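You operate a simulated robot arm through the tools that you are given. There is no shell and no other tool.

Carry out the task below with a simulated robot arm. There is one attempt and no reset: what you move stays moved.

JOB
Set the job card's look and store it as dawn.
Fine: dim and the first colour full up, the second at half; other faders and scenes stay.

It is judged by the outcome, as a careful person would: the job done as asked, and still so three seconds after it is handed in. It fails if anything else is knocked over, pushed out of place, dropped, spilled or broken.

ROBOT AND FRAMES
A 7-joint arm with a two-finger parallel gripper, fixed in place. Base frame: the origin is on the floor under the middle of its stand, x ahead of it, y to its left, z up; the work surface is at about z = 84. Readings come in cm, degrees, newtons and seconds.
It reaches about 114.7 cm from its shoulder. Its first joint turns from -166.0 to 166.0 degrees. Payload 3.43 kg.
The TCP is the grasp point between the finger pads, 3 cm short of the fingertips. In the tool frame z runs along the fingers and y along their closing line. The gripper opens to 9.4 cm. The fingers are 2.8 cm wide and 1 cm thick; the gripper's body (5 by 9.6 cm) begins 5.5 cm behind the TCP.
Orientation is that of the tool frame in the base frame, as a unit quaternion [w, x, y, z]. With the fingers straight down and closing along the base's y, the tool's x points along the base's -x, its y along +y and its z along -z.

CONTROLS
- The arm moves only by the tool move_arm. Its argument "commands" is a list of rows, each an object of numbers (a shift or turn left out is 0, a gripper value left out holds the last): "x", "y", "z": the shift along the tool's x, y, z in cm; "wx", "wy", "wz": the turn, a rotation vector about the tool's x, y, z in degrees; "jaw": the gripper command, from -1 (fully open) to 1 (shut), values between in proportion. In form: [{"x": .., "y": .., "z": .., "wx": .., "wy": .., "wz": .., "jaw": ..}, ...]. A call has 1 to 20 rows; each row shifts and turns the commanded pose from where the row before left it, along the tool's axes as they then stand. Rows are played at 5 a second. More than 5 cm and 8.6 degrees between two rows, or a gripper value outside its range, and nothing of the call is played. A pose out of reach is approached as far as the arm can. The call stops where the force on the tool passes 40 N (or 10 N more than at its start, if that is more) or the arm is blocked; 0.2 s more then pass. Each finger travels about 4.5 cm/s and halts on what it meets, pressing with about 23 N; the grip force reading is that of the motor and also rises with nothing between the fingers. The clock runs only during rows and for 0.2 s after the last one: add rows that do not move to give the fingers time. It gives the time, the measured TCP pose, the force on the tool (base axes), the opening and the grip force at its end, in the units of the frame above (readings bear some noise), with the torque about the TCP (base axes, N m) and any sound that the robot's microphone picked up.
- Cameras (640 x 400 px; columns grow to the right, rows downward): "scene" is fixed at [39.91, -49.92, 138.8]; the picture's right is [0.99, -0.15, 0.00], its down [-0.06, -0.39, -0.92] and it looks along [0.14, 0.91, -0.39] (base axes); focal length 312 px, centre (320, 200). "wrist" rides on the gripper at [7.6, 1.4, -10.3] in the tool frame; the picture's right is [-0.18, 0.98, 0.00], its down [-0.75, -0.14, -0.64] and it looks along [-0.63, -0.12, 0.77] (tool axes); focal length 243 px, centre (320, 200).
- camera(camera): a new picture of that camera. No time passes.
- pixel_to_xyz(camera, pixels): for up to 12 pixels [column, row] of the newest picture of that camera ("zoom" is the newest enlarged one), the place [x, y, z] in the base frame of the surface seen there, good to about 0.2 cm. No time passes.
- close_up(camera, box): a new picture of the part [left, top, right, bottom] of that camera's present view, enlarged. No time passes.
- finish_job(): hands the job in; it is judged then, once.

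Unless the task says otherwise, let go and move clear before handing in.

The tools are called after ">>>" by a JSON object that holds its "op" and its "data". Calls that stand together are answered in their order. move_arm: Moves the arm, as the interface text tells. Its arguments: {"type":"object","properties":{"commands":{"type":"array"}},"required":["commands"]} The other tools are called the same way: camera (camera) takes a picture; pixel_to_xyz (camera, pixels) gives the place of the surface under pixels of a picture; close_up (camera, box) takes an enlarged picture of a part of a camera's view; finish_job () hands the job in.

At the start:

```text
time: 0.0
ee_pos: [30.33, 51.37, 107.22]
ee_rot: [0.001, 0.0, 1.0, 0.001]
wrist_force: [-0.5, -0.5, -0.9]
wrist_torque: [-0.04, -0.04, 0.02]
width: 9.39
grasp_force: 0.1
```

scene: 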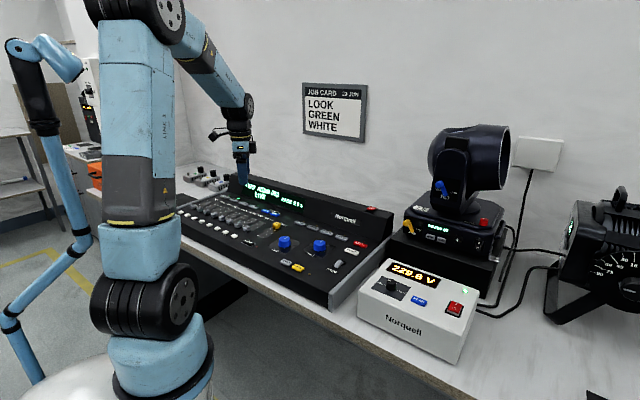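
wrist: 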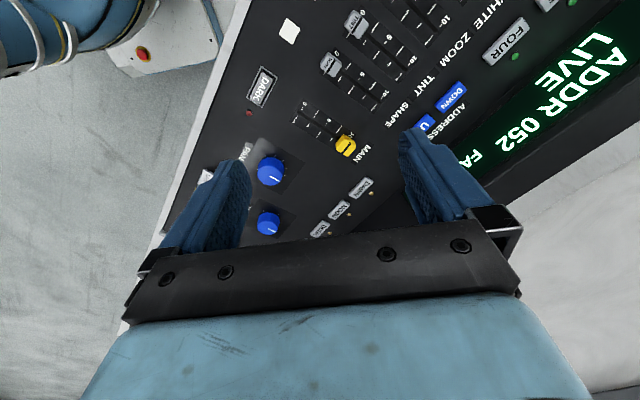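

The scene shows a lighting desk with faders, a display at about (275,190) and the job card at (335,112) reading "LOOK GREEN WHITE". I'll take close-ups before moving.

>>> {"op": "close_up", "data": {"camera": "scene", "box": [170, 165, 400, 310]}}

>>> {"op": "close_up", "data": {"camera": "scene", "box": [290, 75, 380, 145]}}

>>> {"op": "close_up", "data": {"camera": "scene", "box": [350, 120, 520, 350]}}

>>> {"op": "close_up", "data": {"camera": "wrist", "box": [180, 0, 640, 260]}}

```text
2.76 times, centred on (285, 238) of scene
```

zoom: 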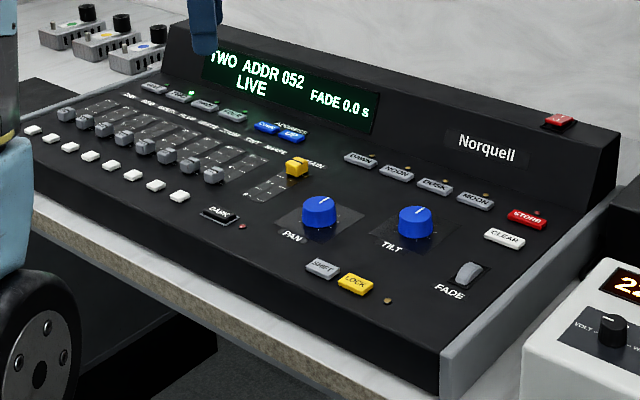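

```text
5.71 times, centred on (335, 110) of scene
```

zoom: 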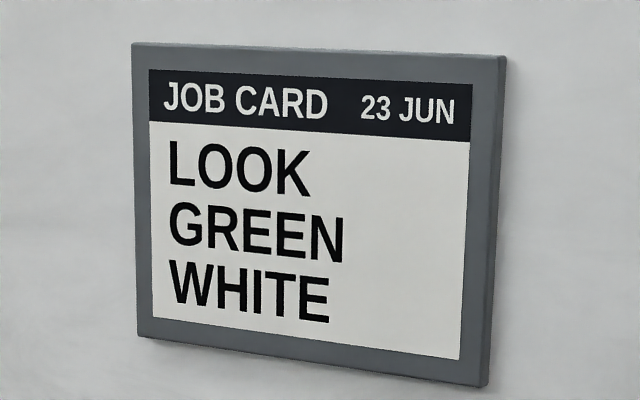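

```text
1.74 times, centred on (435, 235) of scene
```

zoom: 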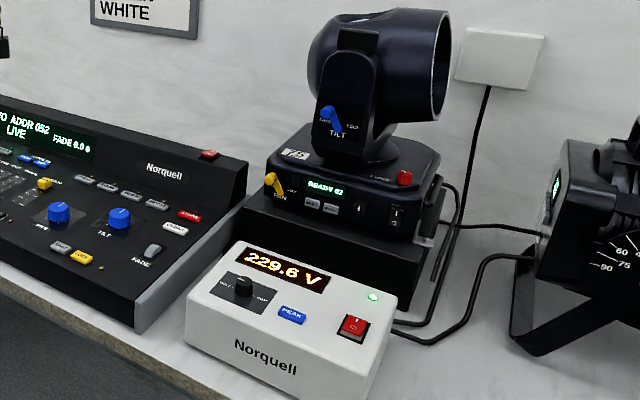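

```text
1.39 times, centred on (410, 130) of wrist
```

zoom: 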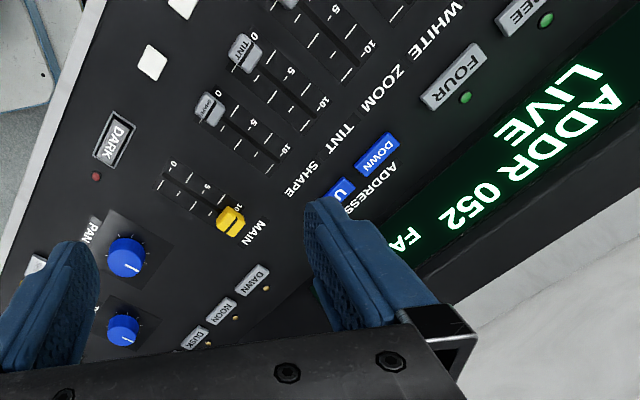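

The card reads GREEN then WHITE, and the desk display shows "TWO ADDR 052 LIVE". The fixture's own display reads something like "READY 62", so I'll zoom in on the fixture, the labels and the LEDs.

>>> {"op": "close_up", "data": {"camera": "scene", "box": [400, 200, 500, 265]}}

>>> {"op": "close_up", "data": {"camera": "scene", "box": [175, 185, 290, 255]}}

>>> {"op": "close_up", "data": {"camera": "scene", "box": [270, 210, 380, 280]}}

>>> {"op": "close_up", "data": {"camera": "scene", "box": [545, 180, 640, 330]}}

>>> {"op": "close_up", "data": {"camera": "scene", "box": [60, 60, 240, 200]}}

>>> {"op": "close_up", "data": {"camera": "wrist", "box": [280, 0, 440, 100]}}

```text
6.15 times, centred on (450, 232) of scene
```

zoom: 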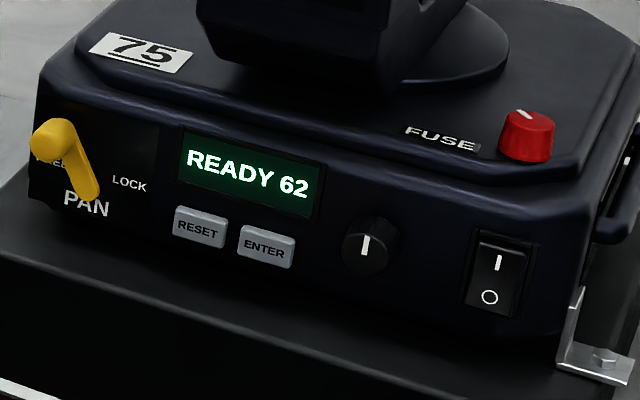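

```text
5.57 times, centred on (232, 220) of scene
```

zoom: 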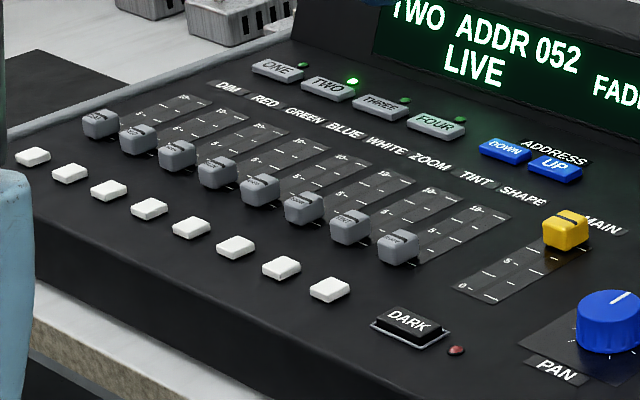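

```text
5.71 times, centred on (325, 245) of scene
```

zoom: 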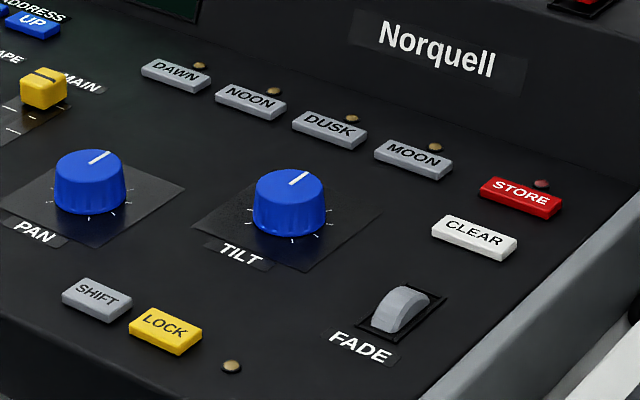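

```text
2.67 times, centred on (592, 255) of scene
```

zoom: 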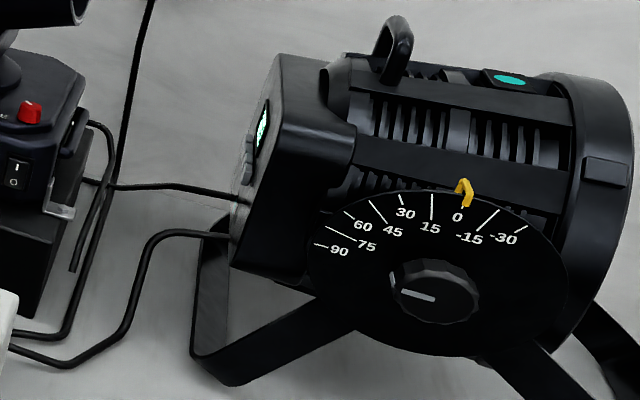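

```text
2.86 times, centred on (150, 130) of scene
```

zoom: 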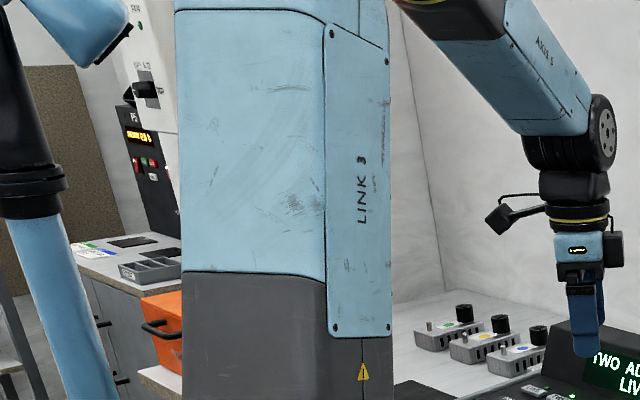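

```text
4.00 times, centred on (360, 50) of wrist
```

zoom: 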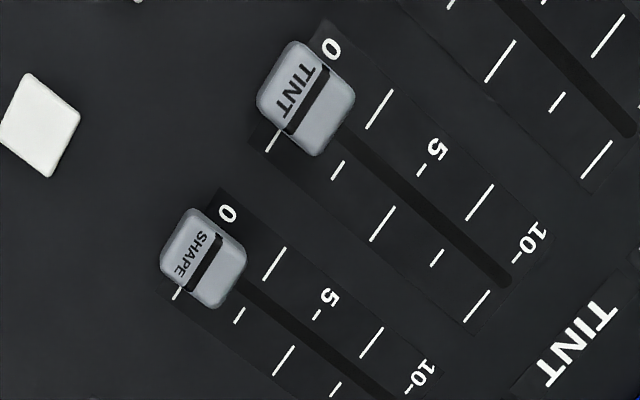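

The desk labels are clear: DIM, RED, GREEN, BLUE, WHITE, ZOOM, TINT, SHAPE, then MAIN at full. The lock and store LEDs look unlit, so I'll measure positions on the desk.

>>> {"op": "close_up", "data": {"camera": "scene", "box": [175, 185, 290, 255]}}

>>> {"op": "pixel_to_xyz", "data": {"camera": "zoom", "pixels": [[100, 117], [138, 132], [177, 147], [218, 164], [261, 182], [305, 200], [350, 218], [399, 238], [568, 222], [120, 108], [200, 98], [33, 156]]}}

>>> {"op": "pixel_to_xyz", "data": {"camera": "zoom", "pixels": [[108, 157], [190, 227], [330, 290], [230, 85], [305, 116], [388, 142], [410, 322], [210, 130], [288, 130], [370, 163], [470, 280], [60, 240]]}}

```text
5.57 times, centred on (232, 220) of scene
```

zoom: 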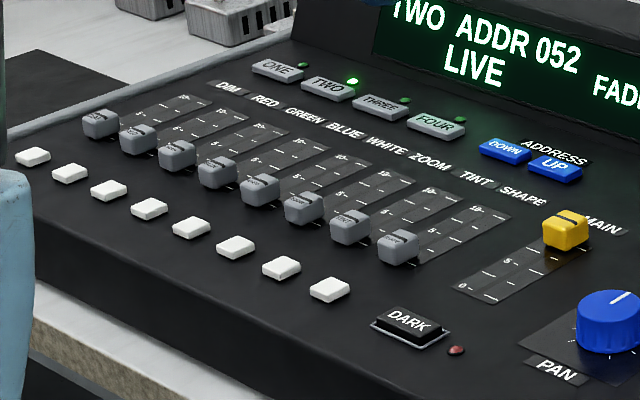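

```text
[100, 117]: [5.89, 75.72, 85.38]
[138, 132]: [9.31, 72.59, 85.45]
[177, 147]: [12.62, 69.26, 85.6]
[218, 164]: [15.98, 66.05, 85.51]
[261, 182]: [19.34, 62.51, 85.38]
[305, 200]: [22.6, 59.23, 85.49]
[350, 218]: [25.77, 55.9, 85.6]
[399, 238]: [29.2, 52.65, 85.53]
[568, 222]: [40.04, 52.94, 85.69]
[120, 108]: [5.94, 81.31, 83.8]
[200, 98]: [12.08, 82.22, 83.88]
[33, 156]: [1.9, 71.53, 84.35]
```

```text
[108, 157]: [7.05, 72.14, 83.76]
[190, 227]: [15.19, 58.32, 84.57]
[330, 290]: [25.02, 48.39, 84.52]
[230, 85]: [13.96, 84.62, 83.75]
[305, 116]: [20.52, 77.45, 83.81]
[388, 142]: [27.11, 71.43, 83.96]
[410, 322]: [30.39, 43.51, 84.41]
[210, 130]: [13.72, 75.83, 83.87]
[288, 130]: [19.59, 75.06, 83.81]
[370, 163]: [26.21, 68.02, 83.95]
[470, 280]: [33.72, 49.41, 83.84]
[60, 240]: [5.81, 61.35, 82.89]
```

Desk top is flat at z≈83.85, with fader caps on a row running along about (0.71,-0.70) at 4.7 cm pitch and travel along (0.70,0.71). Next I'll measure the scene buttons, STORE and the desk's back housing.

>>> {"op": "close_up", "data": {"camera": "scene", "box": [270, 210, 380, 280]}}

>>> {"op": "pixel_to_xyz", "data": {"camera": "zoom", "pixels": [[175, 72], [143, 70], [209, 82], [200, 65], [249, 98], [330, 125], [412, 155], [519, 194], [482, 188], [558, 208], [541, 184], [472, 236]]}}

>>> {"op": "pixel_to_xyz", "data": {"camera": "zoom", "pixels": [[181, 62], [172, 82], [97, 297], [164, 328], [90, 160], [290, 175], [402, 310], [350, 60], [560, 130], [600, 10], [510, 182], [530, 210]]}}

```text
5.71 times, centred on (325, 245) of scene
```

zoom: 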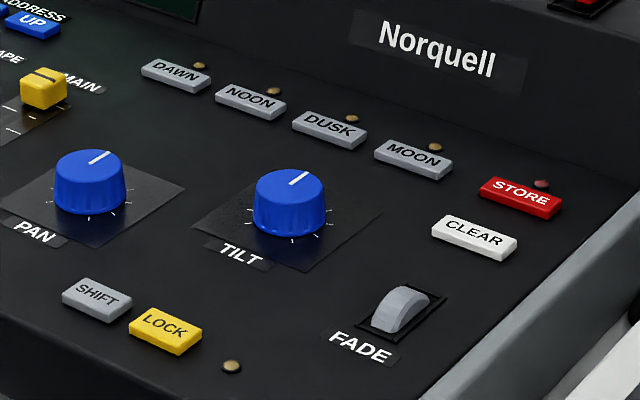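

```text
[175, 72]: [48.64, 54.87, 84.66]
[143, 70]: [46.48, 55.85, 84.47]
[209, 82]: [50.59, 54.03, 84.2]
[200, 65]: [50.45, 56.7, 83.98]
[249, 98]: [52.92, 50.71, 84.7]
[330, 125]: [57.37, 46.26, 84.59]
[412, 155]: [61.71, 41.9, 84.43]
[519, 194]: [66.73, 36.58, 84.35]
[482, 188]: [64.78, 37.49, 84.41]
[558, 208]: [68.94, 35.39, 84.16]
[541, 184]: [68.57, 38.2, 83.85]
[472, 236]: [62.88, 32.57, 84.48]
```

```text
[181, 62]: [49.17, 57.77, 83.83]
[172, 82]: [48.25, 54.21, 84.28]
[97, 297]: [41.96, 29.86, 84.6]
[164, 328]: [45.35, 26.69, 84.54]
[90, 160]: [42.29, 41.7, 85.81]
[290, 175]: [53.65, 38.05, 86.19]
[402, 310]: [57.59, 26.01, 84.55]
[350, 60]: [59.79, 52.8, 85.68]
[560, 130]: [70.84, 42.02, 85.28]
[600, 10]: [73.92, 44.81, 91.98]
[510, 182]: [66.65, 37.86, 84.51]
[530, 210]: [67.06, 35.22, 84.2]
```

Buttons top out at z≈84.6 and lie far enough apart for closed fingers. I'll turn the tool about 44.7° at height so its closing line runs along the fader travel.

>>> {"op": "move_arm", "data": {"commands": [{"wz": 7.45}, {"wz": 7.45}, {"wz": 7.45}, {"wz": 7.45}, {"wz": 7.45}, {"wz": 7.45}, {}]}}

>>> {"op": "camera", "data": {"camera": "wrist"}}

>>> {"op": "camera", "data": {"camera": "scene"}}

```text
time: 1.6
ee_pos: [30.37, 51.28, 107.16]
ee_rot: [0.001, 0.38, 0.925, 0.0]
wrist_force: [-0.3, 0.1, 0.0]
wrist_torque: [0.03, 0.03, 0.01]
width: 9.4
grasp_force: 0.1
```

```text
taken
```

wrist: 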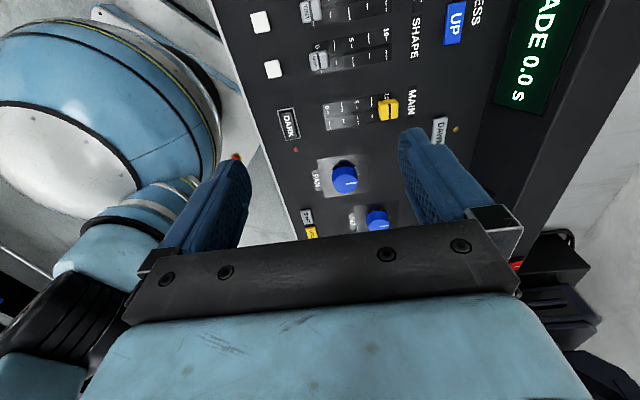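

```text
taken
```

scene: 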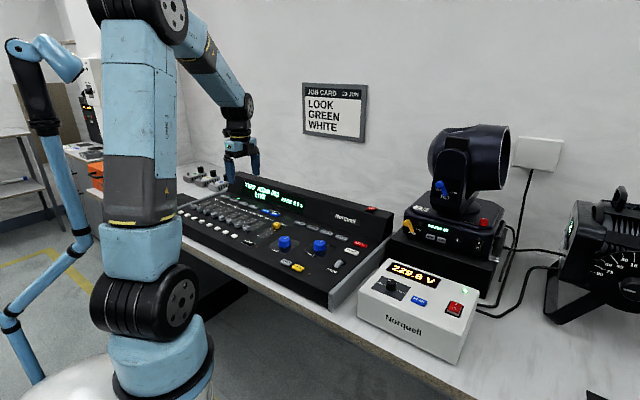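

The tool is now aligned with the fader tracks (fader ticks run left to right in the wrist view). I'll slide 22.7 cm towards DIM and drop 7 cm for a better look at the tracks.

>>> {"op": "move_arm", "data": {"commands": [{"x": 4.5, "z": 1.4}, {"x": 4.5, "z": 1.4}, {"x": 4.5, "z": 1.4}, {"x": 4.5, "z": 1.4}, {"x": 4.7, "z": 1.4}, {}]}}

>>> {"op": "camera", "data": {"camera": "wrist"}}

>>> {"op": "close_up", "data": {"camera": "wrist", "box": [220, 0, 460, 150]}}

```text
time: 3.0
ee_pos: [14.12, 67.46, 100.23]
ee_rot: [0.0, 0.381, 0.925, 0.0]
wrist_force: [-0.2, 0.4, -0.4]
wrist_torque: [0.01, 0.0, 0.04]
width: 9.39
grasp_force: 0.0
```

```text
taken
```

wrist: 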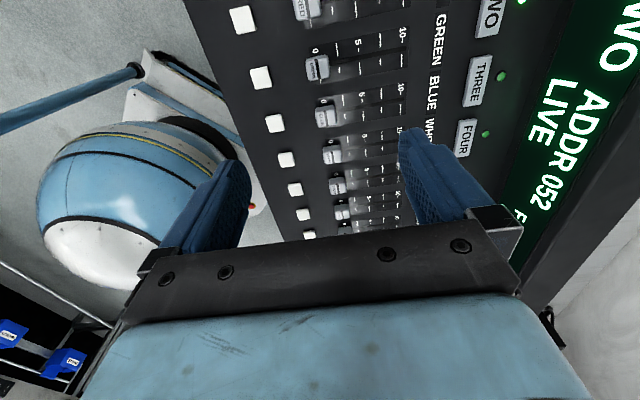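

```text
2.67 times, centred on (340, 75) of wrist
```

zoom: 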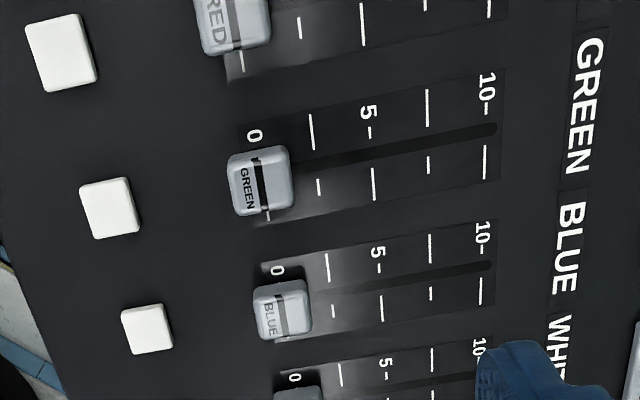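

The close-up shows the GREEN cap at 0 (262,180), its 5 tick near (371,133)/(374,184) and its 10 tick near (486,108)/(484,162). I'll measure the ticks and the cap edges.

>>> {"op": "pixel_to_xyz", "data": {"camera": "zoom", "pixels": [[371, 133], [374, 184], [486, 108], [484, 162], [494, 130], [262, 180], [236, 184], [286, 175], [260, 150], [264, 210], [110, 208], [268, 215]]}}

>>> {"op": "pixel_to_xyz", "data": {"camera": "zoom", "pixels": [[378, 263], [382, 310], [482, 240], [480, 290], [282, 310], [258, 312], [305, 307], [314, 130], [428, 107], [319, 187], [428, 163], [310, 165]]}}

```text
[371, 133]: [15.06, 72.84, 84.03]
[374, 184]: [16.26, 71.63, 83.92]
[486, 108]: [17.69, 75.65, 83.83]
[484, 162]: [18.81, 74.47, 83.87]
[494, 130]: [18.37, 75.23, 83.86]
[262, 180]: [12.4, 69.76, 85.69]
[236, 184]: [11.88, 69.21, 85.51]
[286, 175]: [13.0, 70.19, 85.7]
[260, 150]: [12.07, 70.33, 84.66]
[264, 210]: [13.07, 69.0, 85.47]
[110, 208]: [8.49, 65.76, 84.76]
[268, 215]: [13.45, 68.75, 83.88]
```

```text
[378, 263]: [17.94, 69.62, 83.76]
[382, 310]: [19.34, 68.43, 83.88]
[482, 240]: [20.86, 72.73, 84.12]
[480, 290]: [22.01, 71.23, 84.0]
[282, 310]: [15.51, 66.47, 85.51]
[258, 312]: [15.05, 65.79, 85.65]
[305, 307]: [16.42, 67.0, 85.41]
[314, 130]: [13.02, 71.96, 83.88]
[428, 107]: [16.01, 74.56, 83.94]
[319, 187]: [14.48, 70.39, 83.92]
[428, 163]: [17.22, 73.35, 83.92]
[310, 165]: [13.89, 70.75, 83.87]
```

Ticks give a full travel of about 7.7 cm, with caps about 1.6 cm square and 1.7 cm tall. I'll move over the DIM fader, narrow the jaws to about 4 cm to stay off the white buttons, and stop with fingertips well above the caps to check alignment.

>>> {"op": "move_arm", "data": {"commands": [{"x": 3.9, "y": 0.14, "z": 1.5, "jaw": 0.15}, {"x": 3.9, "y": 0.14, "z": 1.5}, {"x": 3.92, "y": 0.13, "z": 1.5}, {"z": 1.8}, {"z": 1.8}, {}, {}]}}

>>> {"op": "camera", "data": {"camera": "wrist"}}

>>> {"op": "close_up", "data": {"camera": "scene", "box": [160, 140, 320, 260]}}

```text
time: 4.6
ee_pos: [6.24, 75.86, 91.98]
ee_rot: [0.0, 0.381, 0.925, 0.0]
wrist_force: [-1.2, 0.2, -0.2]
wrist_torque: [0.01, -0.02, -0.01]
width: 3.99
grasp_force: 0.1
```

```text
taken
```

wrist: 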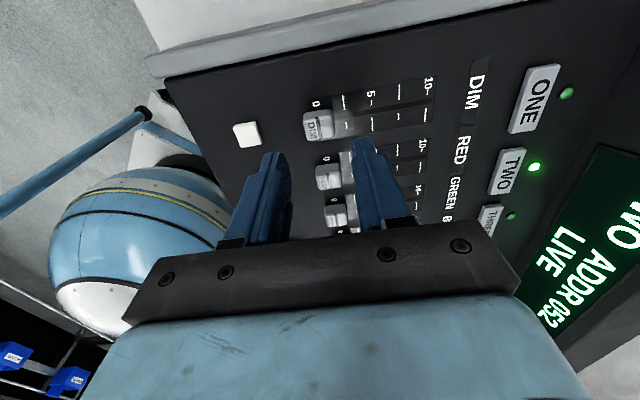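

```text
3.33 times, centred on (240, 200) of scene
```

zoom: 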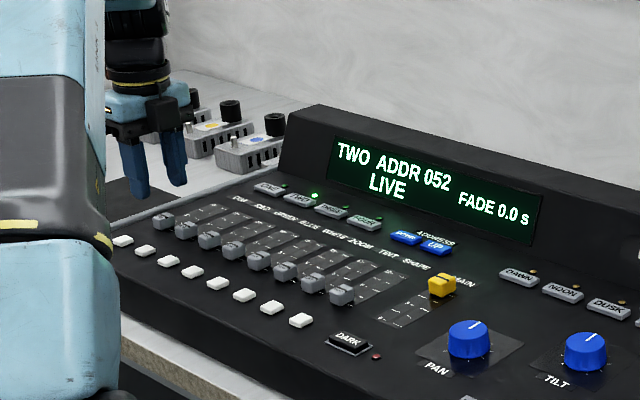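

The fingers are at z≈89 over the DIM track and the DIM cap is visible at (318,126). I'll measure the cap and its ticks from here.

>>> {"op": "close_up", "data": {"camera": "wrist", "box": [270, 60, 450, 172]}}

>>> {"op": "pixel_to_xyz", "data": {"camera": "wrist", "pixels": [[318, 126], [305, 127], [331, 123], [372, 112], [427, 103], [370, 97], [429, 86], [246, 134], [272, 175], [372, 165]]}}

```text
3.56 times, centred on (360, 116) of wrist
```

zoom: 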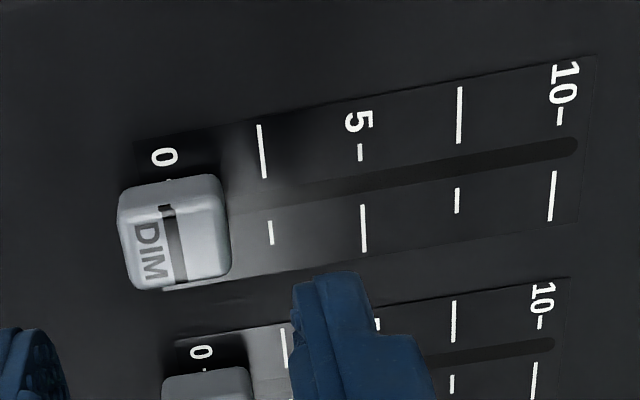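

```text
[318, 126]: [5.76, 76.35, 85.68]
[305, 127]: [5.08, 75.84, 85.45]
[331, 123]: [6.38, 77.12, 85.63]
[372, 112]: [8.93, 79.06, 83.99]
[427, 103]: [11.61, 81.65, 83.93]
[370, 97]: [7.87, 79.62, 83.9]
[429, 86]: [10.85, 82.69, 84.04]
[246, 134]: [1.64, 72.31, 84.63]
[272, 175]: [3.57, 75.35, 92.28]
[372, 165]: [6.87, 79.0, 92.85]
```

The DIM cap centre is at about (5.8,76.3), so I need 0.5 cm more along tool x. I'll then descend until the fingertips straddle the cap about 0.6 cm above the panel.

>>> {"op": "move_arm", "data": {"commands": [{"x": 0.5}, {"z": 1.5}, {"z": 1.5}, {"z": 1.0}, {"z": 0.5}, {}]}}

>>> {"op": "close_up", "data": {"camera": "wrist", "box": [200, 60, 480, 235]}}

```text
time: 6.0
ee_pos: [5.64, 76.34, 87.77]
ee_rot: [0.0, 0.38, 0.925, 0.0]
wrist_force: [-0.9, 0.5, 0.6]
wrist_torque: [0.02, 0.02, 0.0]
width: 3.99
grasp_force: 0.1
```

```text
2.29 times, centred on (340, 148) of wrist
```

zoom: 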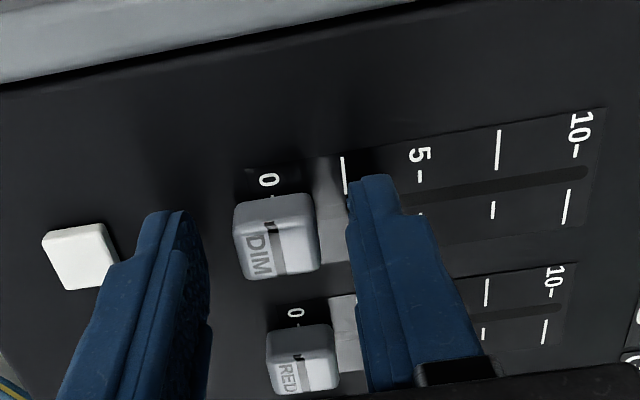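

The fingers straddle the DIM cap with tips at z≈84.8, but the cap may sit slightly off the finger centres. I'll measure cap and fingertip points before closing.

>>> {"op": "pixel_to_xyz", "data": {"camera": "zoom", "pixels": [[280, 205], [275, 250], [275, 265], [245, 220], [310, 205], [170, 218], [375, 183], [195, 250], [355, 215], [420, 178], [575, 152], [568, 208]]}}

>>> {"op": "camera", "data": {"camera": "wrist"}}

```text
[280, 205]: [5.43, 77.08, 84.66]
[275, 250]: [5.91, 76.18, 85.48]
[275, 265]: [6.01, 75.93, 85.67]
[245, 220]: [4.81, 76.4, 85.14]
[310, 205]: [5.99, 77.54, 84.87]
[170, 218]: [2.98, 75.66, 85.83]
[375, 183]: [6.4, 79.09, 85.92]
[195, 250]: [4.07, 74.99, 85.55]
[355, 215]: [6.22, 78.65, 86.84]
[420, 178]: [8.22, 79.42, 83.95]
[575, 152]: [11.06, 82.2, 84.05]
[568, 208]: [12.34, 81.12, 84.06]
```

```text
taken
```

wrist: 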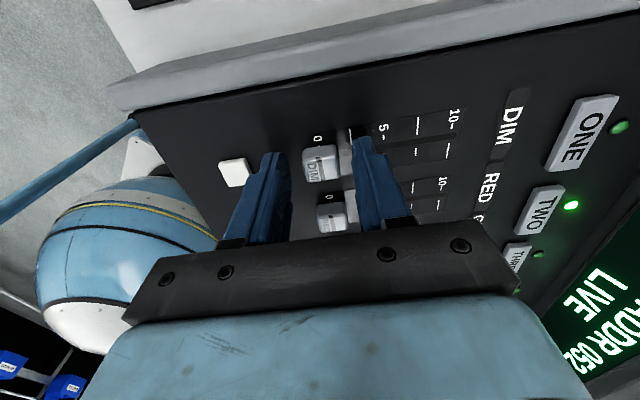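

Cap and fingertips line up within 0.1 cm across the track. I'll drop another 0.3 cm and close on the DIM cap.

>>> {"op": "move_arm", "data": {"commands": [{"z": 0.3}, {"jaw": 0.5}, {"jaw": 0.6}, {"jaw": 0.7}, {"jaw": 0.75}, {}]}}

>>> {"op": "close_up", "data": {"camera": "wrist", "box": [200, 60, 480, 235]}}

```text
time: 7.4
ee_pos: [5.69, 76.24, 87.38]
ee_rot: [0.0, 0.38, 0.925, 0.0]
wrist_force: [0.9, -0.9, -1.9]
wrist_torque: [-0.05, -0.04, -0.1]
width: 2.02
grasp_force: 44.8
```

```text
2.29 times, centred on (340, 148) of wrist
```

zoom: 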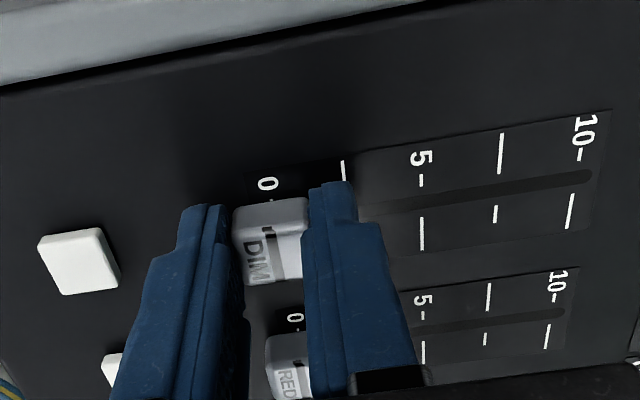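

The DIM cap is gripped at 2.0 cm width. I'll drag it 7 cm along the track, keeping under the end stop, and check.

>>> {"op": "move_arm", "data": {"commands": [{"y": 0.7}, {"y": 1.2}, {"y": 1.4}, {"y": 1.4}, {"y": 1.4}, {"y": 0.9}, {}]}}

>>> {"op": "close_up", "data": {"camera": "wrist", "box": [200, 60, 480, 235]}}

>>> {"op": "close_up", "data": {"camera": "scene", "box": [160, 140, 320, 260]}}

```text
time: 9.0
ee_pos: [10.78, 81.21, 87.35]
ee_rot: [0.0, 0.38, 0.925, 0.0]
wrist_force: [-4.9, 5.8, 9.0]
wrist_torque: [-0.05, -0.03, -0.1]
width: 2.03
grasp_force: 44.5
```

```text
2.29 times, centred on (340, 148) of wrist
```

zoom: 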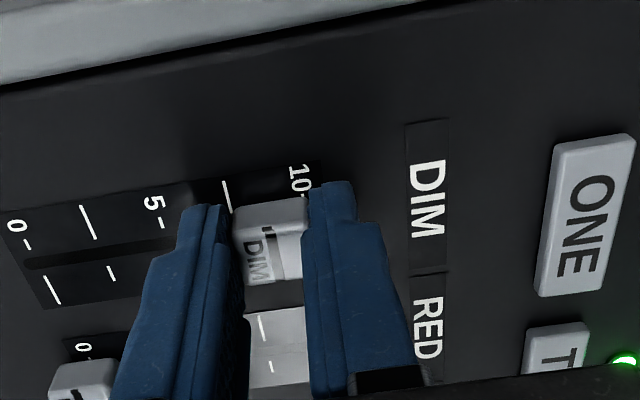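

```text
3.33 times, centred on (240, 200) of scene
```

zoom: 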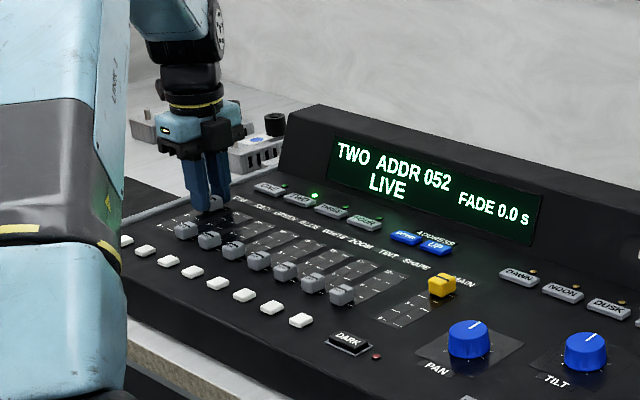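

DIM has moved to about 9 of 10, and the force is low. I'll nudge it on in small steps until I feel the end stop.

>>> {"op": "move_arm", "data": {"commands": [{"y": 0.3}, {"y": 0.3}, {"y": 0.2}, {"y": 0.1}, {}]}}

>>> {"op": "close_up", "data": {"camera": "wrist", "box": [200, 60, 480, 235]}}

```text
time: 10.2
ee_pos: [11.37, 81.73, 87.27]
ee_rot: [-0.001, 0.379, 0.926, 0.0]
wrist_force: [-11.5, 12.4, 12.1]
wrist_torque: [0.47, 0.44, -0.14]
width: 2.02
grasp_force: 45.1
```

```text
2.29 times, centred on (340, 148) of wrist
```

zoom: 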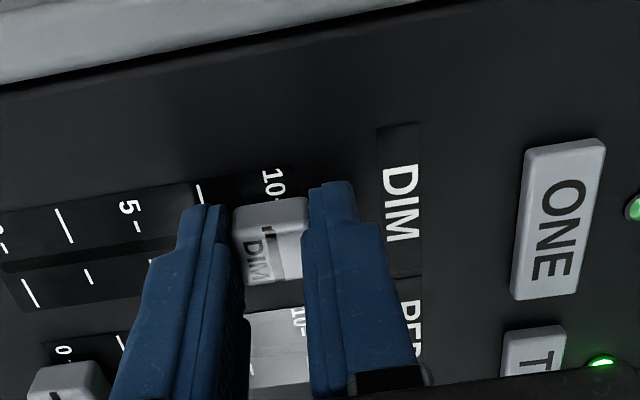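

The force is mostly sideways (about 17 N along tool +x), and the 10 tick at (279,197) is still about 0.2 cm ahead of the cap line. I'll ease sideways slightly and continue forward in small steps.

>>> {"op": "move_arm", "data": {"commands": [{"x": 0.1}, {"x": 0.05, "y": 0.1}, {"y": 0.1}, {}]}}

>>> {"op": "close_up", "data": {"camera": "wrist", "box": [200, 60, 480, 235]}}

```text
time: 11.2
ee_pos: [11.44, 82.0, 87.43]
ee_rot: [0.001, 0.38, 0.925, 0.0]
wrist_force: [-1.9, -2.7, 12.9]
wrist_torque: [-0.28, -0.21, -0.12]
width: 2.02
grasp_force: 45.0
```

```text
2.29 times, centred on (340, 148) of wrist
```

zoom: 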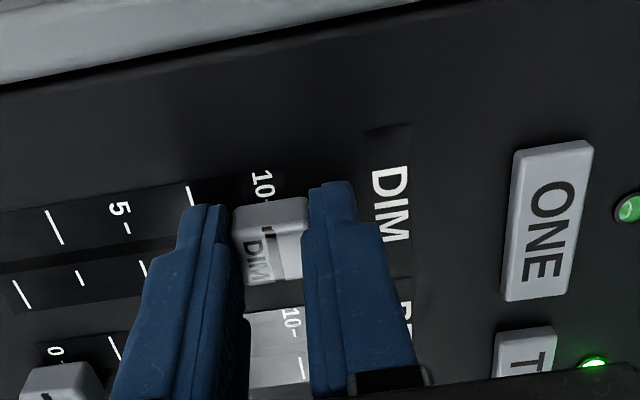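

The 10 tick is now in line with the cap line, with only about 3 N opposing. One more small push will confirm the end stop.

>>> {"op": "move_arm", "data": {"commands": [{"y": 0.1}, {"y": 0.1}, {}]}}

>>> {"op": "close_up", "data": {"camera": "wrist", "box": [200, 60, 480, 235]}}

```text
time: 12.0
ee_pos: [11.5, 82.05, 87.45]
ee_rot: [0.0, 0.381, 0.925, 0.0]
wrist_force: [-3.1, -10.5, 11.5]
wrist_torque: [-0.49, -0.11, -0.07]
width: 2.01
grasp_force: 45.1
```

```text
2.29 times, centred on (340, 148) of wrist
```

zoom: 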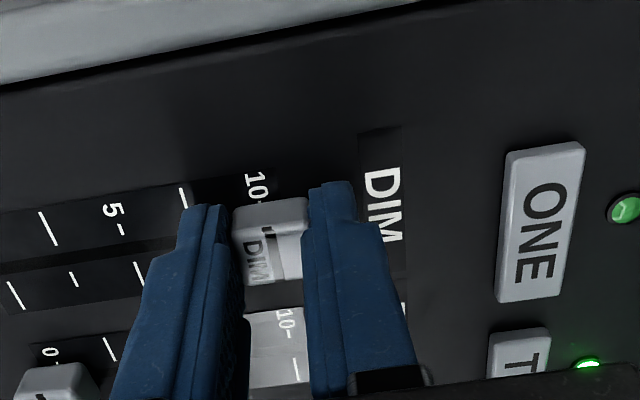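

About 10 N now opposes along the track, so DIM is at its end stop. I'll relax slightly, open to 4 cm, lift clear and check.

>>> {"op": "move_arm", "data": {"commands": [{"y": -0.1}, {"jaw": 0.15}, {"jaw": 0.15}, {"jaw": 0.15}, {"z": -1.5}, {"z": -1.5}, {"z": -1.5}, {}]}}

>>> {"op": "camera", "data": {"camera": "wrist"}}

>>> {"op": "close_up", "data": {"camera": "scene", "box": [160, 140, 320, 260]}}

```text
time: 13.8
ee_pos: [11.36, 82.09, 91.94]
ee_rot: [0.0, 0.38, 0.925, 0.0]
wrist_force: [0.7, -0.2, 0.7]
wrist_torque: [-0.01, -0.02, 0.01]
width: 4.02
grasp_force: 0.0
```

```text
taken
```

wrist: 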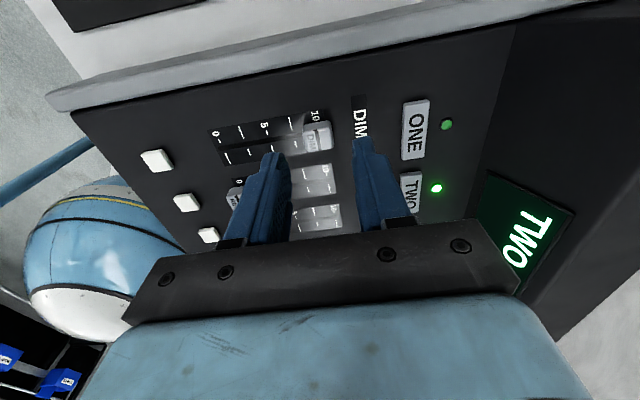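

```text
3.33 times, centred on (240, 200) of scene
```

zoom: 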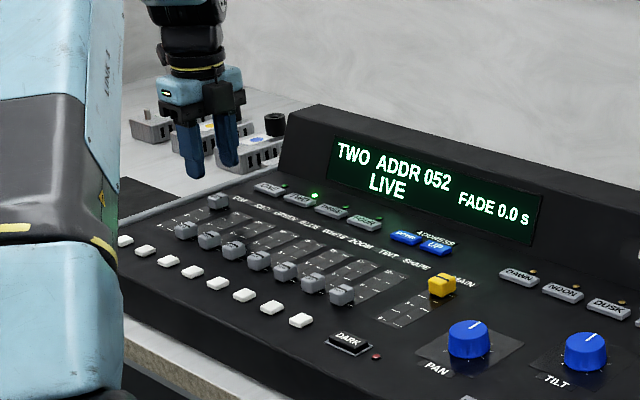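

DIM now sits at 10 and is released. I'll move over to the GREEN fader at its 0 position, staying high, and check alignment.

>>> {"op": "move_arm", "data": {"commands": [{"x": -3.15, "y": -2.7}, {"x": -3.15, "y": -2.7}, {"x": -3.15, "y": -2.7}, {}]}}

>>> {"op": "close_up", "data": {"camera": "wrist", "box": [200, 60, 480, 235]}}

>>> {"op": "camera", "data": {"camera": "wrist"}}

```text
time: 14.8
ee_pos: [12.69, 69.87, 91.72]
ee_rot: [0.0, 0.38, 0.925, 0.0]
wrist_force: [-0.1, -0.5, 0.2]
wrist_torque: [-0.01, -0.02, -0.01]
width: 3.99
grasp_force: 0.0
```

```text
2.29 times, centred on (340, 148) of wrist
```

zoom: 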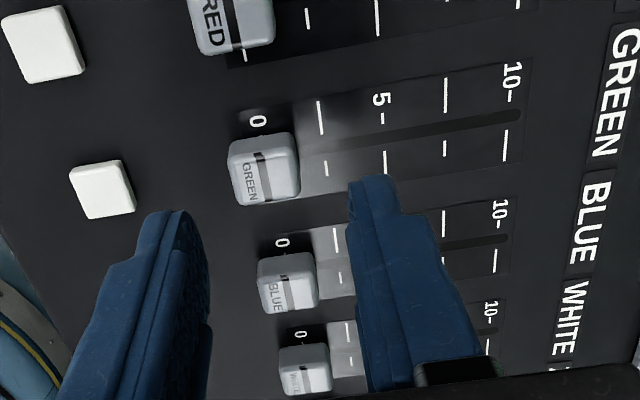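

```text
taken
```

wrist: 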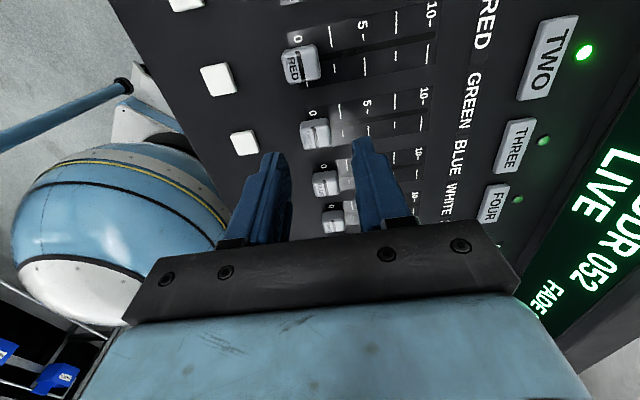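

The GREEN cap sits at wrist pixel (316,132), nearly where the grasp point projects. I'll measure it once more for the exact offset.

>>> {"op": "pixel_to_xyz", "data": {"camera": "wrist", "pixels": [[314, 130], [318, 138], [310, 134], [325, 130], [316, 145]]}}

```text
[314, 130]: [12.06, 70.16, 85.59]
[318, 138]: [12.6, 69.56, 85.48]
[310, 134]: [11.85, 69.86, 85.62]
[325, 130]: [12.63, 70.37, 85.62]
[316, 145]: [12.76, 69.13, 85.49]
```

GREEN's cap centre is within about 0.2 cm of the grasp point. I'll descend, close on it and check before dragging.

>>> {"op": "move_arm", "data": {"commands": [{"z": 1.5}, {"z": 1.5}, {"z": 1.0}, {"z": 0.5}, {"jaw": 0.5}, {"jaw": 0.6}, {"jaw": 0.7}, {"jaw": 0.75}, {}]}}

>>> {"op": "close_up", "data": {"camera": "wrist", "box": [200, 60, 480, 235]}}

```text
time: 16.8
ee_pos: [12.51, 69.86, 87.27]
ee_rot: [0.0, 0.381, 0.925, 0.0]
wrist_force: [0.6, -0.1, -3.3]
wrist_torque: [-0.01, -0.03, -0.1]
width: 2.02
grasp_force: 45.0
```

```text
2.29 times, centred on (340, 148) of wrist
```

zoom: 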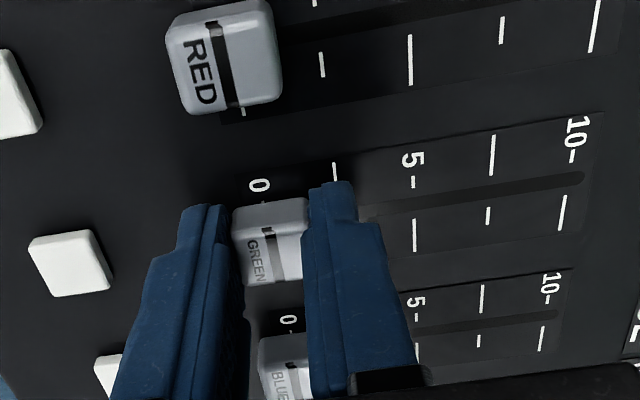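

GREEN is gripped at 2.0 cm width. I'll drag it towards full, adding a slight sideways correction like the one DIM needed.

>>> {"op": "move_arm", "data": {"commands": [{"y": 0.7, "x": 0.01}, {"y": 1.2, "x": 0.02}, {"y": 1.4, "x": 0.03}, {"y": 1.4, "x": 0.03}, {"y": 1.4, "x": 0.03}, {"y": 0.9, "x": 0.01}, {"y": 0.3}, {"y": 0.3}, {}]}}

>>> {"op": "close_up", "data": {"camera": "wrist", "box": [200, 60, 480, 235]}}

```text
time: 18.8
ee_pos: [17.96, 75.16, 87.29]
ee_rot: [0.001, 0.381, 0.925, 0.0]
wrist_force: [11.9, -12.4, -9.4]
wrist_torque: [-0.44, -0.47, -0.1]
width: 2.04
grasp_force: 45.2
```

```text
2.29 times, centred on (340, 148) of wrist
```

zoom: 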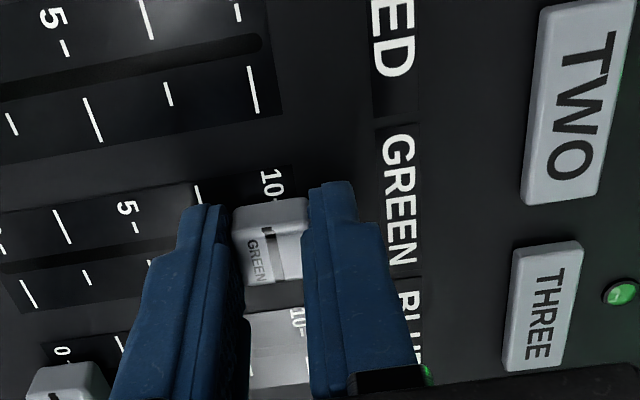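

GREEN is at about 9.7, and the sideways force now points the other way (about 17 N), so I over-corrected. I'll shift back 0.1 cm and nudge on to the stop.

>>> {"op": "move_arm", "data": {"commands": [{"x": -0.1}, {"y": 0.1}, {"y": 0.1}, {"y": 0.1}, {}]}}

>>> {"op": "close_up", "data": {"camera": "wrist", "box": [200, 60, 480, 235]}}

```text
time: 20.0
ee_pos: [18.05, 75.34, 87.2]
ee_rot: [0.0, 0.38, 0.925, 0.0]
wrist_force: [8.1, -12.0, -9.8]
wrist_torque: [-0.18, -0.12, -0.09]
width: 2.03
grasp_force: 45.4
```

```text
2.29 times, centred on (340, 148) of wrist
```

zoom: 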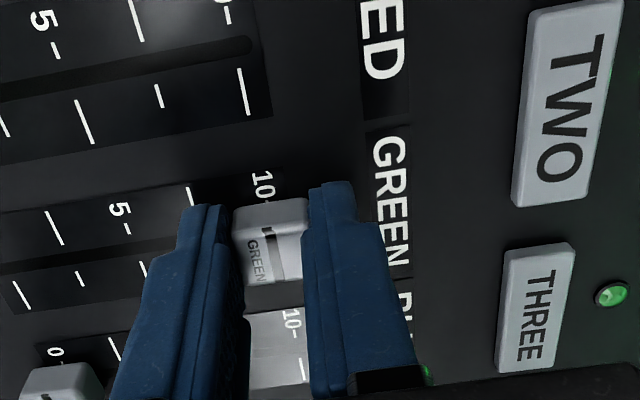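

GREEN's 10 tick at (267,197) is nearly in line with the cap line. Two more small steps should meet the end stop.

>>> {"op": "move_arm", "data": {"commands": [{"x": -0.05, "y": 0.1}, {"y": 0.1}, {"y": 0.05}, {}]}}

>>> {"op": "close_up", "data": {"camera": "wrist", "box": [200, 60, 480, 235]}}

```text
time: 21.0
ee_pos: [18.27, 75.55, 87.25]
ee_rot: [0.0, 0.38, 0.925, 0.0]
wrist_force: [-1.4, -13.0, -9.1]
wrist_torque: [-0.27, 0.06, -0.14]
width: 2.0
grasp_force: 45.2
```

```text
2.29 times, centred on (340, 148) of wrist
```

zoom: 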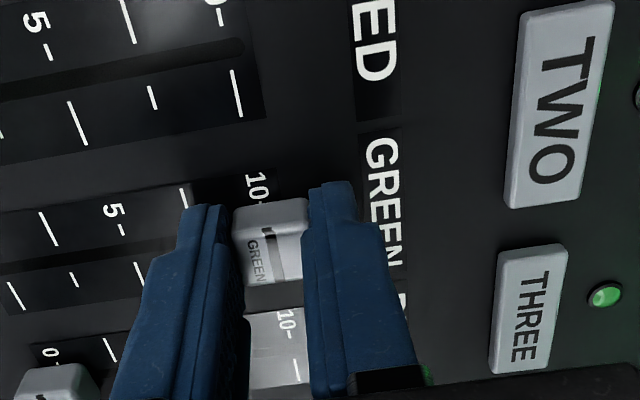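

About 10 N opposes along the track, so GREEN is at its end stop, matching DIM's picture. I'll release, lift clear and check both.

>>> {"op": "move_arm", "data": {"commands": [{"y": -0.1}, {"jaw": 0.15}, {"jaw": 0.15}, {"jaw": 0.15}, {"z": -1.5}, {"z": -1.5}, {"z": -1.5}, {}]}}

>>> {"op": "camera", "data": {"camera": "wrist"}}

>>> {"op": "close_up", "data": {"camera": "scene", "box": [160, 140, 320, 260]}}

```text
time: 22.8
ee_pos: [18.17, 75.36, 91.82]
ee_rot: [0.0, 0.379, 0.925, 0.0]
wrist_force: [-0.2, -0.9, -0.5]
wrist_torque: [0.0, 0.0, 0.01]
width: 4.03
grasp_force: 0.1
```

```text
taken
```

wrist: 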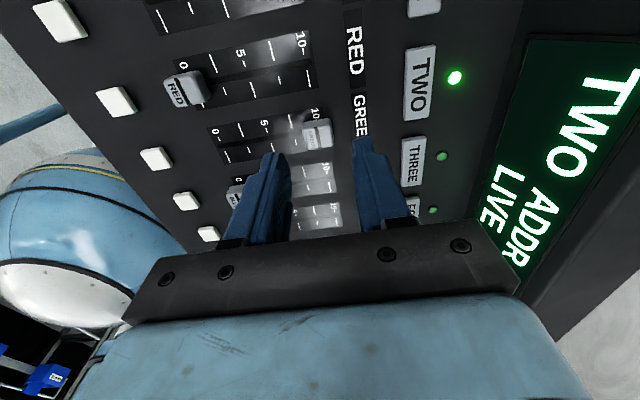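

```text
3.33 times, centred on (240, 200) of scene
```

zoom: 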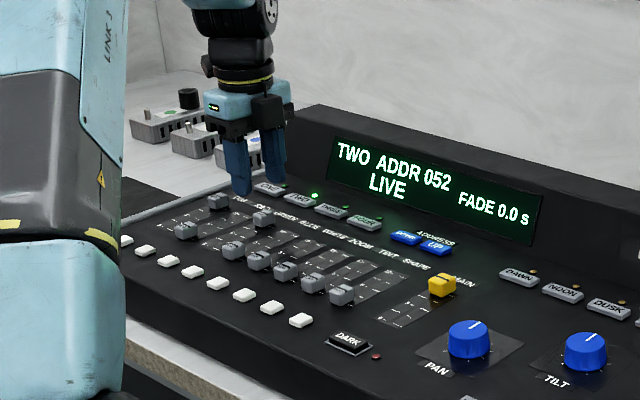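

GREEN sits at 10 and RED is untouched at 0. Now I'll move over to the WHITE fader at its 0 position.

>>> {"op": "move_arm", "data": {"commands": [{"x": -3.13, "y": -2.7}, {"x": -3.13, "y": -2.7}, {"x": -3.14, "y": -2.7}, {}]}}

>>> {"op": "close_up", "data": {"camera": "wrist", "box": [200, 60, 480, 235]}}

>>> {"op": "pixel_to_xyz", "data": {"camera": "zoom", "pixels": [[262, 150], [262, 170], [240, 170], [290, 160], [265, 190], [380, 118], [385, 160], [510, 95], [504, 145]]}}

```text
time: 23.8
ee_pos: [19.24, 63.0, 91.66]
ee_rot: [0.0, 0.38, 0.925, 0.001]
wrist_force: [0.1, 1.0, -0.4]
wrist_torque: [-0.03, -0.02, 0.04]
width: 4.01
grasp_force: 0.1
```

```text
2.29 times, centred on (340, 148) of wrist
```

zoom: 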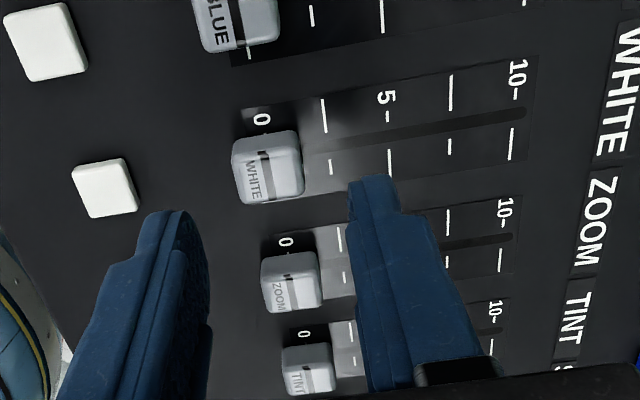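

```text
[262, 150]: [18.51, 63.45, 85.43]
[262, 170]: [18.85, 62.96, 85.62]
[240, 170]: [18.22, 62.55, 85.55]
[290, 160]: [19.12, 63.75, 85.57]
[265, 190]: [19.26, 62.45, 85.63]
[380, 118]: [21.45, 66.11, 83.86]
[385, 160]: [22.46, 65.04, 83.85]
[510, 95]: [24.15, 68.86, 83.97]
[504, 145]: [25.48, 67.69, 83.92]
```

WHITE's cap centre is at about (18.9,63.0) and its 5 tick is 4.0 cm further along the track. I'll shift 0.25 cm back and 0.15 cm sideways, descend and grip.

>>> {"op": "move_arm", "data": {"commands": [{"x": 0.1, "y": -0.2}, {"z": 1.5}, {"z": 1.5}, {"z": 1.0}, {"z": 0.4}, {"jaw": 0.5}, {"jaw": 0.6}, {"jaw": 0.7}, {"jaw": 0.75}, {}]}}

>>> {"op": "close_up", "data": {"camera": "wrist", "box": [200, 60, 480, 235]}}

```text
time: 26.0
ee_pos: [19.08, 63.08, 87.35]
ee_rot: [0.0, 0.381, 0.925, -0.001]
wrist_force: [0.6, 0.1, -4.3]
wrist_torque: [-0.02, 0.02, -0.12]
width: 2.06
grasp_force: 45.2
```

```text
2.29 times, centred on (340, 148) of wrist
```

zoom: 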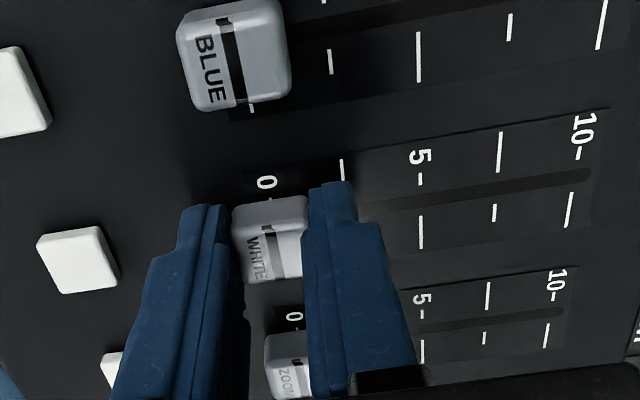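

WHITE is gripped near 0. I'll drag it 4.0 cm along the track towards the 5 tick and look.

>>> {"op": "move_arm", "data": {"commands": [{"y": 0.7}, {"y": 1.1}, {"y": 1.1}, {"y": 0.8}, {"y": 0.3}, {}]}}

>>> {"op": "close_up", "data": {"camera": "wrist", "box": [200, 60, 480, 235]}}

```text
time: 27.4
ee_pos: [21.93, 65.69, 87.33]
ee_rot: [0.0, 0.38, 0.925, -0.001]
wrist_force: [6.1, -4.9, -23.4]
wrist_torque: [-0.13, -0.1, -0.13]
width: 2.02
grasp_force: 45.1
```

```text
2.29 times, centred on (340, 148) of wrist
```

zoom: 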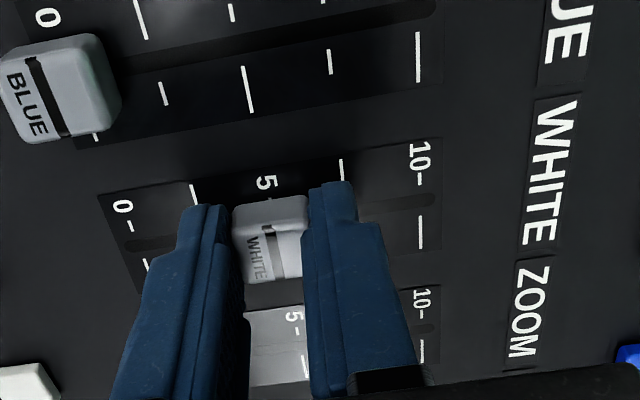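

WHITE is near the 5 tick at (270,197). I'll zoom in more closely to judge the offset between the cap line and the tick.

>>> {"op": "close_up", "data": {"camera": "wrist", "box": [280, 125, 360, 195]}}

>>> {"op": "close_up", "data": {"camera": "scene", "box": [200, 160, 300, 240]}}

```text
5.71 times, centred on (320, 160) of wrist
```

zoom: 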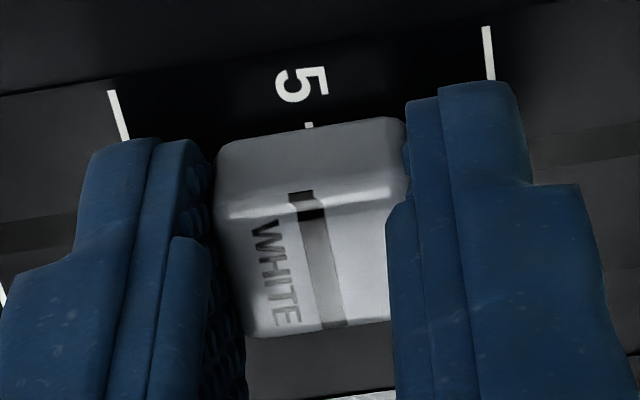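

```text
5.00 times, centred on (250, 200) of scene
```

zoom: 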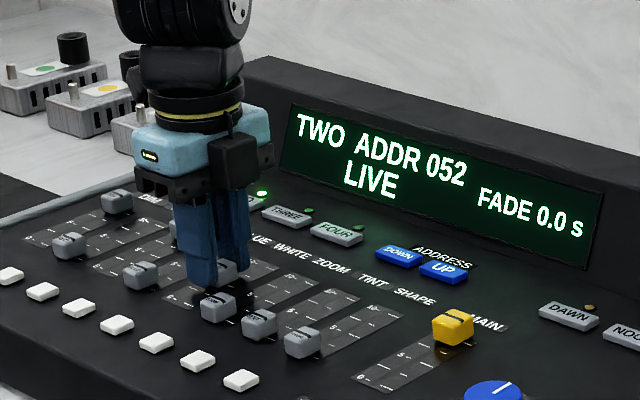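

The cap's base looks centred within about 0.1 cm of the 5 tick. I'll release and lift so I can measure the cap against the ticks without the fingers in the way.

>>> {"op": "move_arm", "data": {"commands": [{"jaw": 0.6}, {"jaw": 0.4}, {"jaw": 0.15}, {"jaw": 0.15}, {"jaw": 0.15}, {"z": -1.5}, {"z": -1.5}, {"z": -1.5}, {"x": 2.0, "z": -2}, {}]}}

>>> {"op": "close_up", "data": {"camera": "wrist", "box": [240, 60, 420, 172]}}

>>> {"op": "camera", "data": {"camera": "wrist"}}

```text
time: 29.6
ee_pos: [20.44, 67.4, 93.97]
ee_rot: [0.0, 0.38, 0.925, 0.0]
wrist_force: [0.0, -0.9, 0.5]
wrist_torque: [-0.01, -0.01, 0.02]
width: 3.99
grasp_force: 0.1
```

```text
3.56 times, centred on (330, 116) of wrist
```

zoom: 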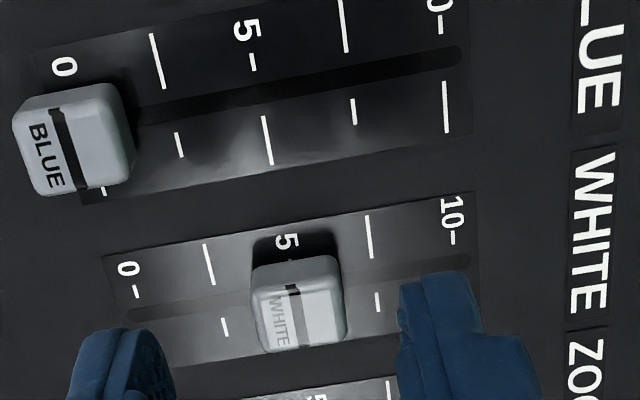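

```text
taken
```

wrist: 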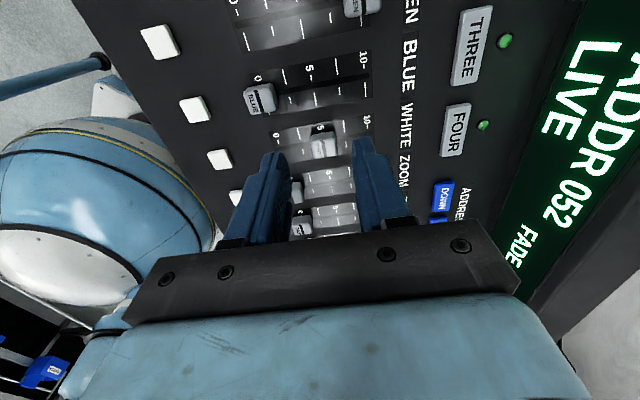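

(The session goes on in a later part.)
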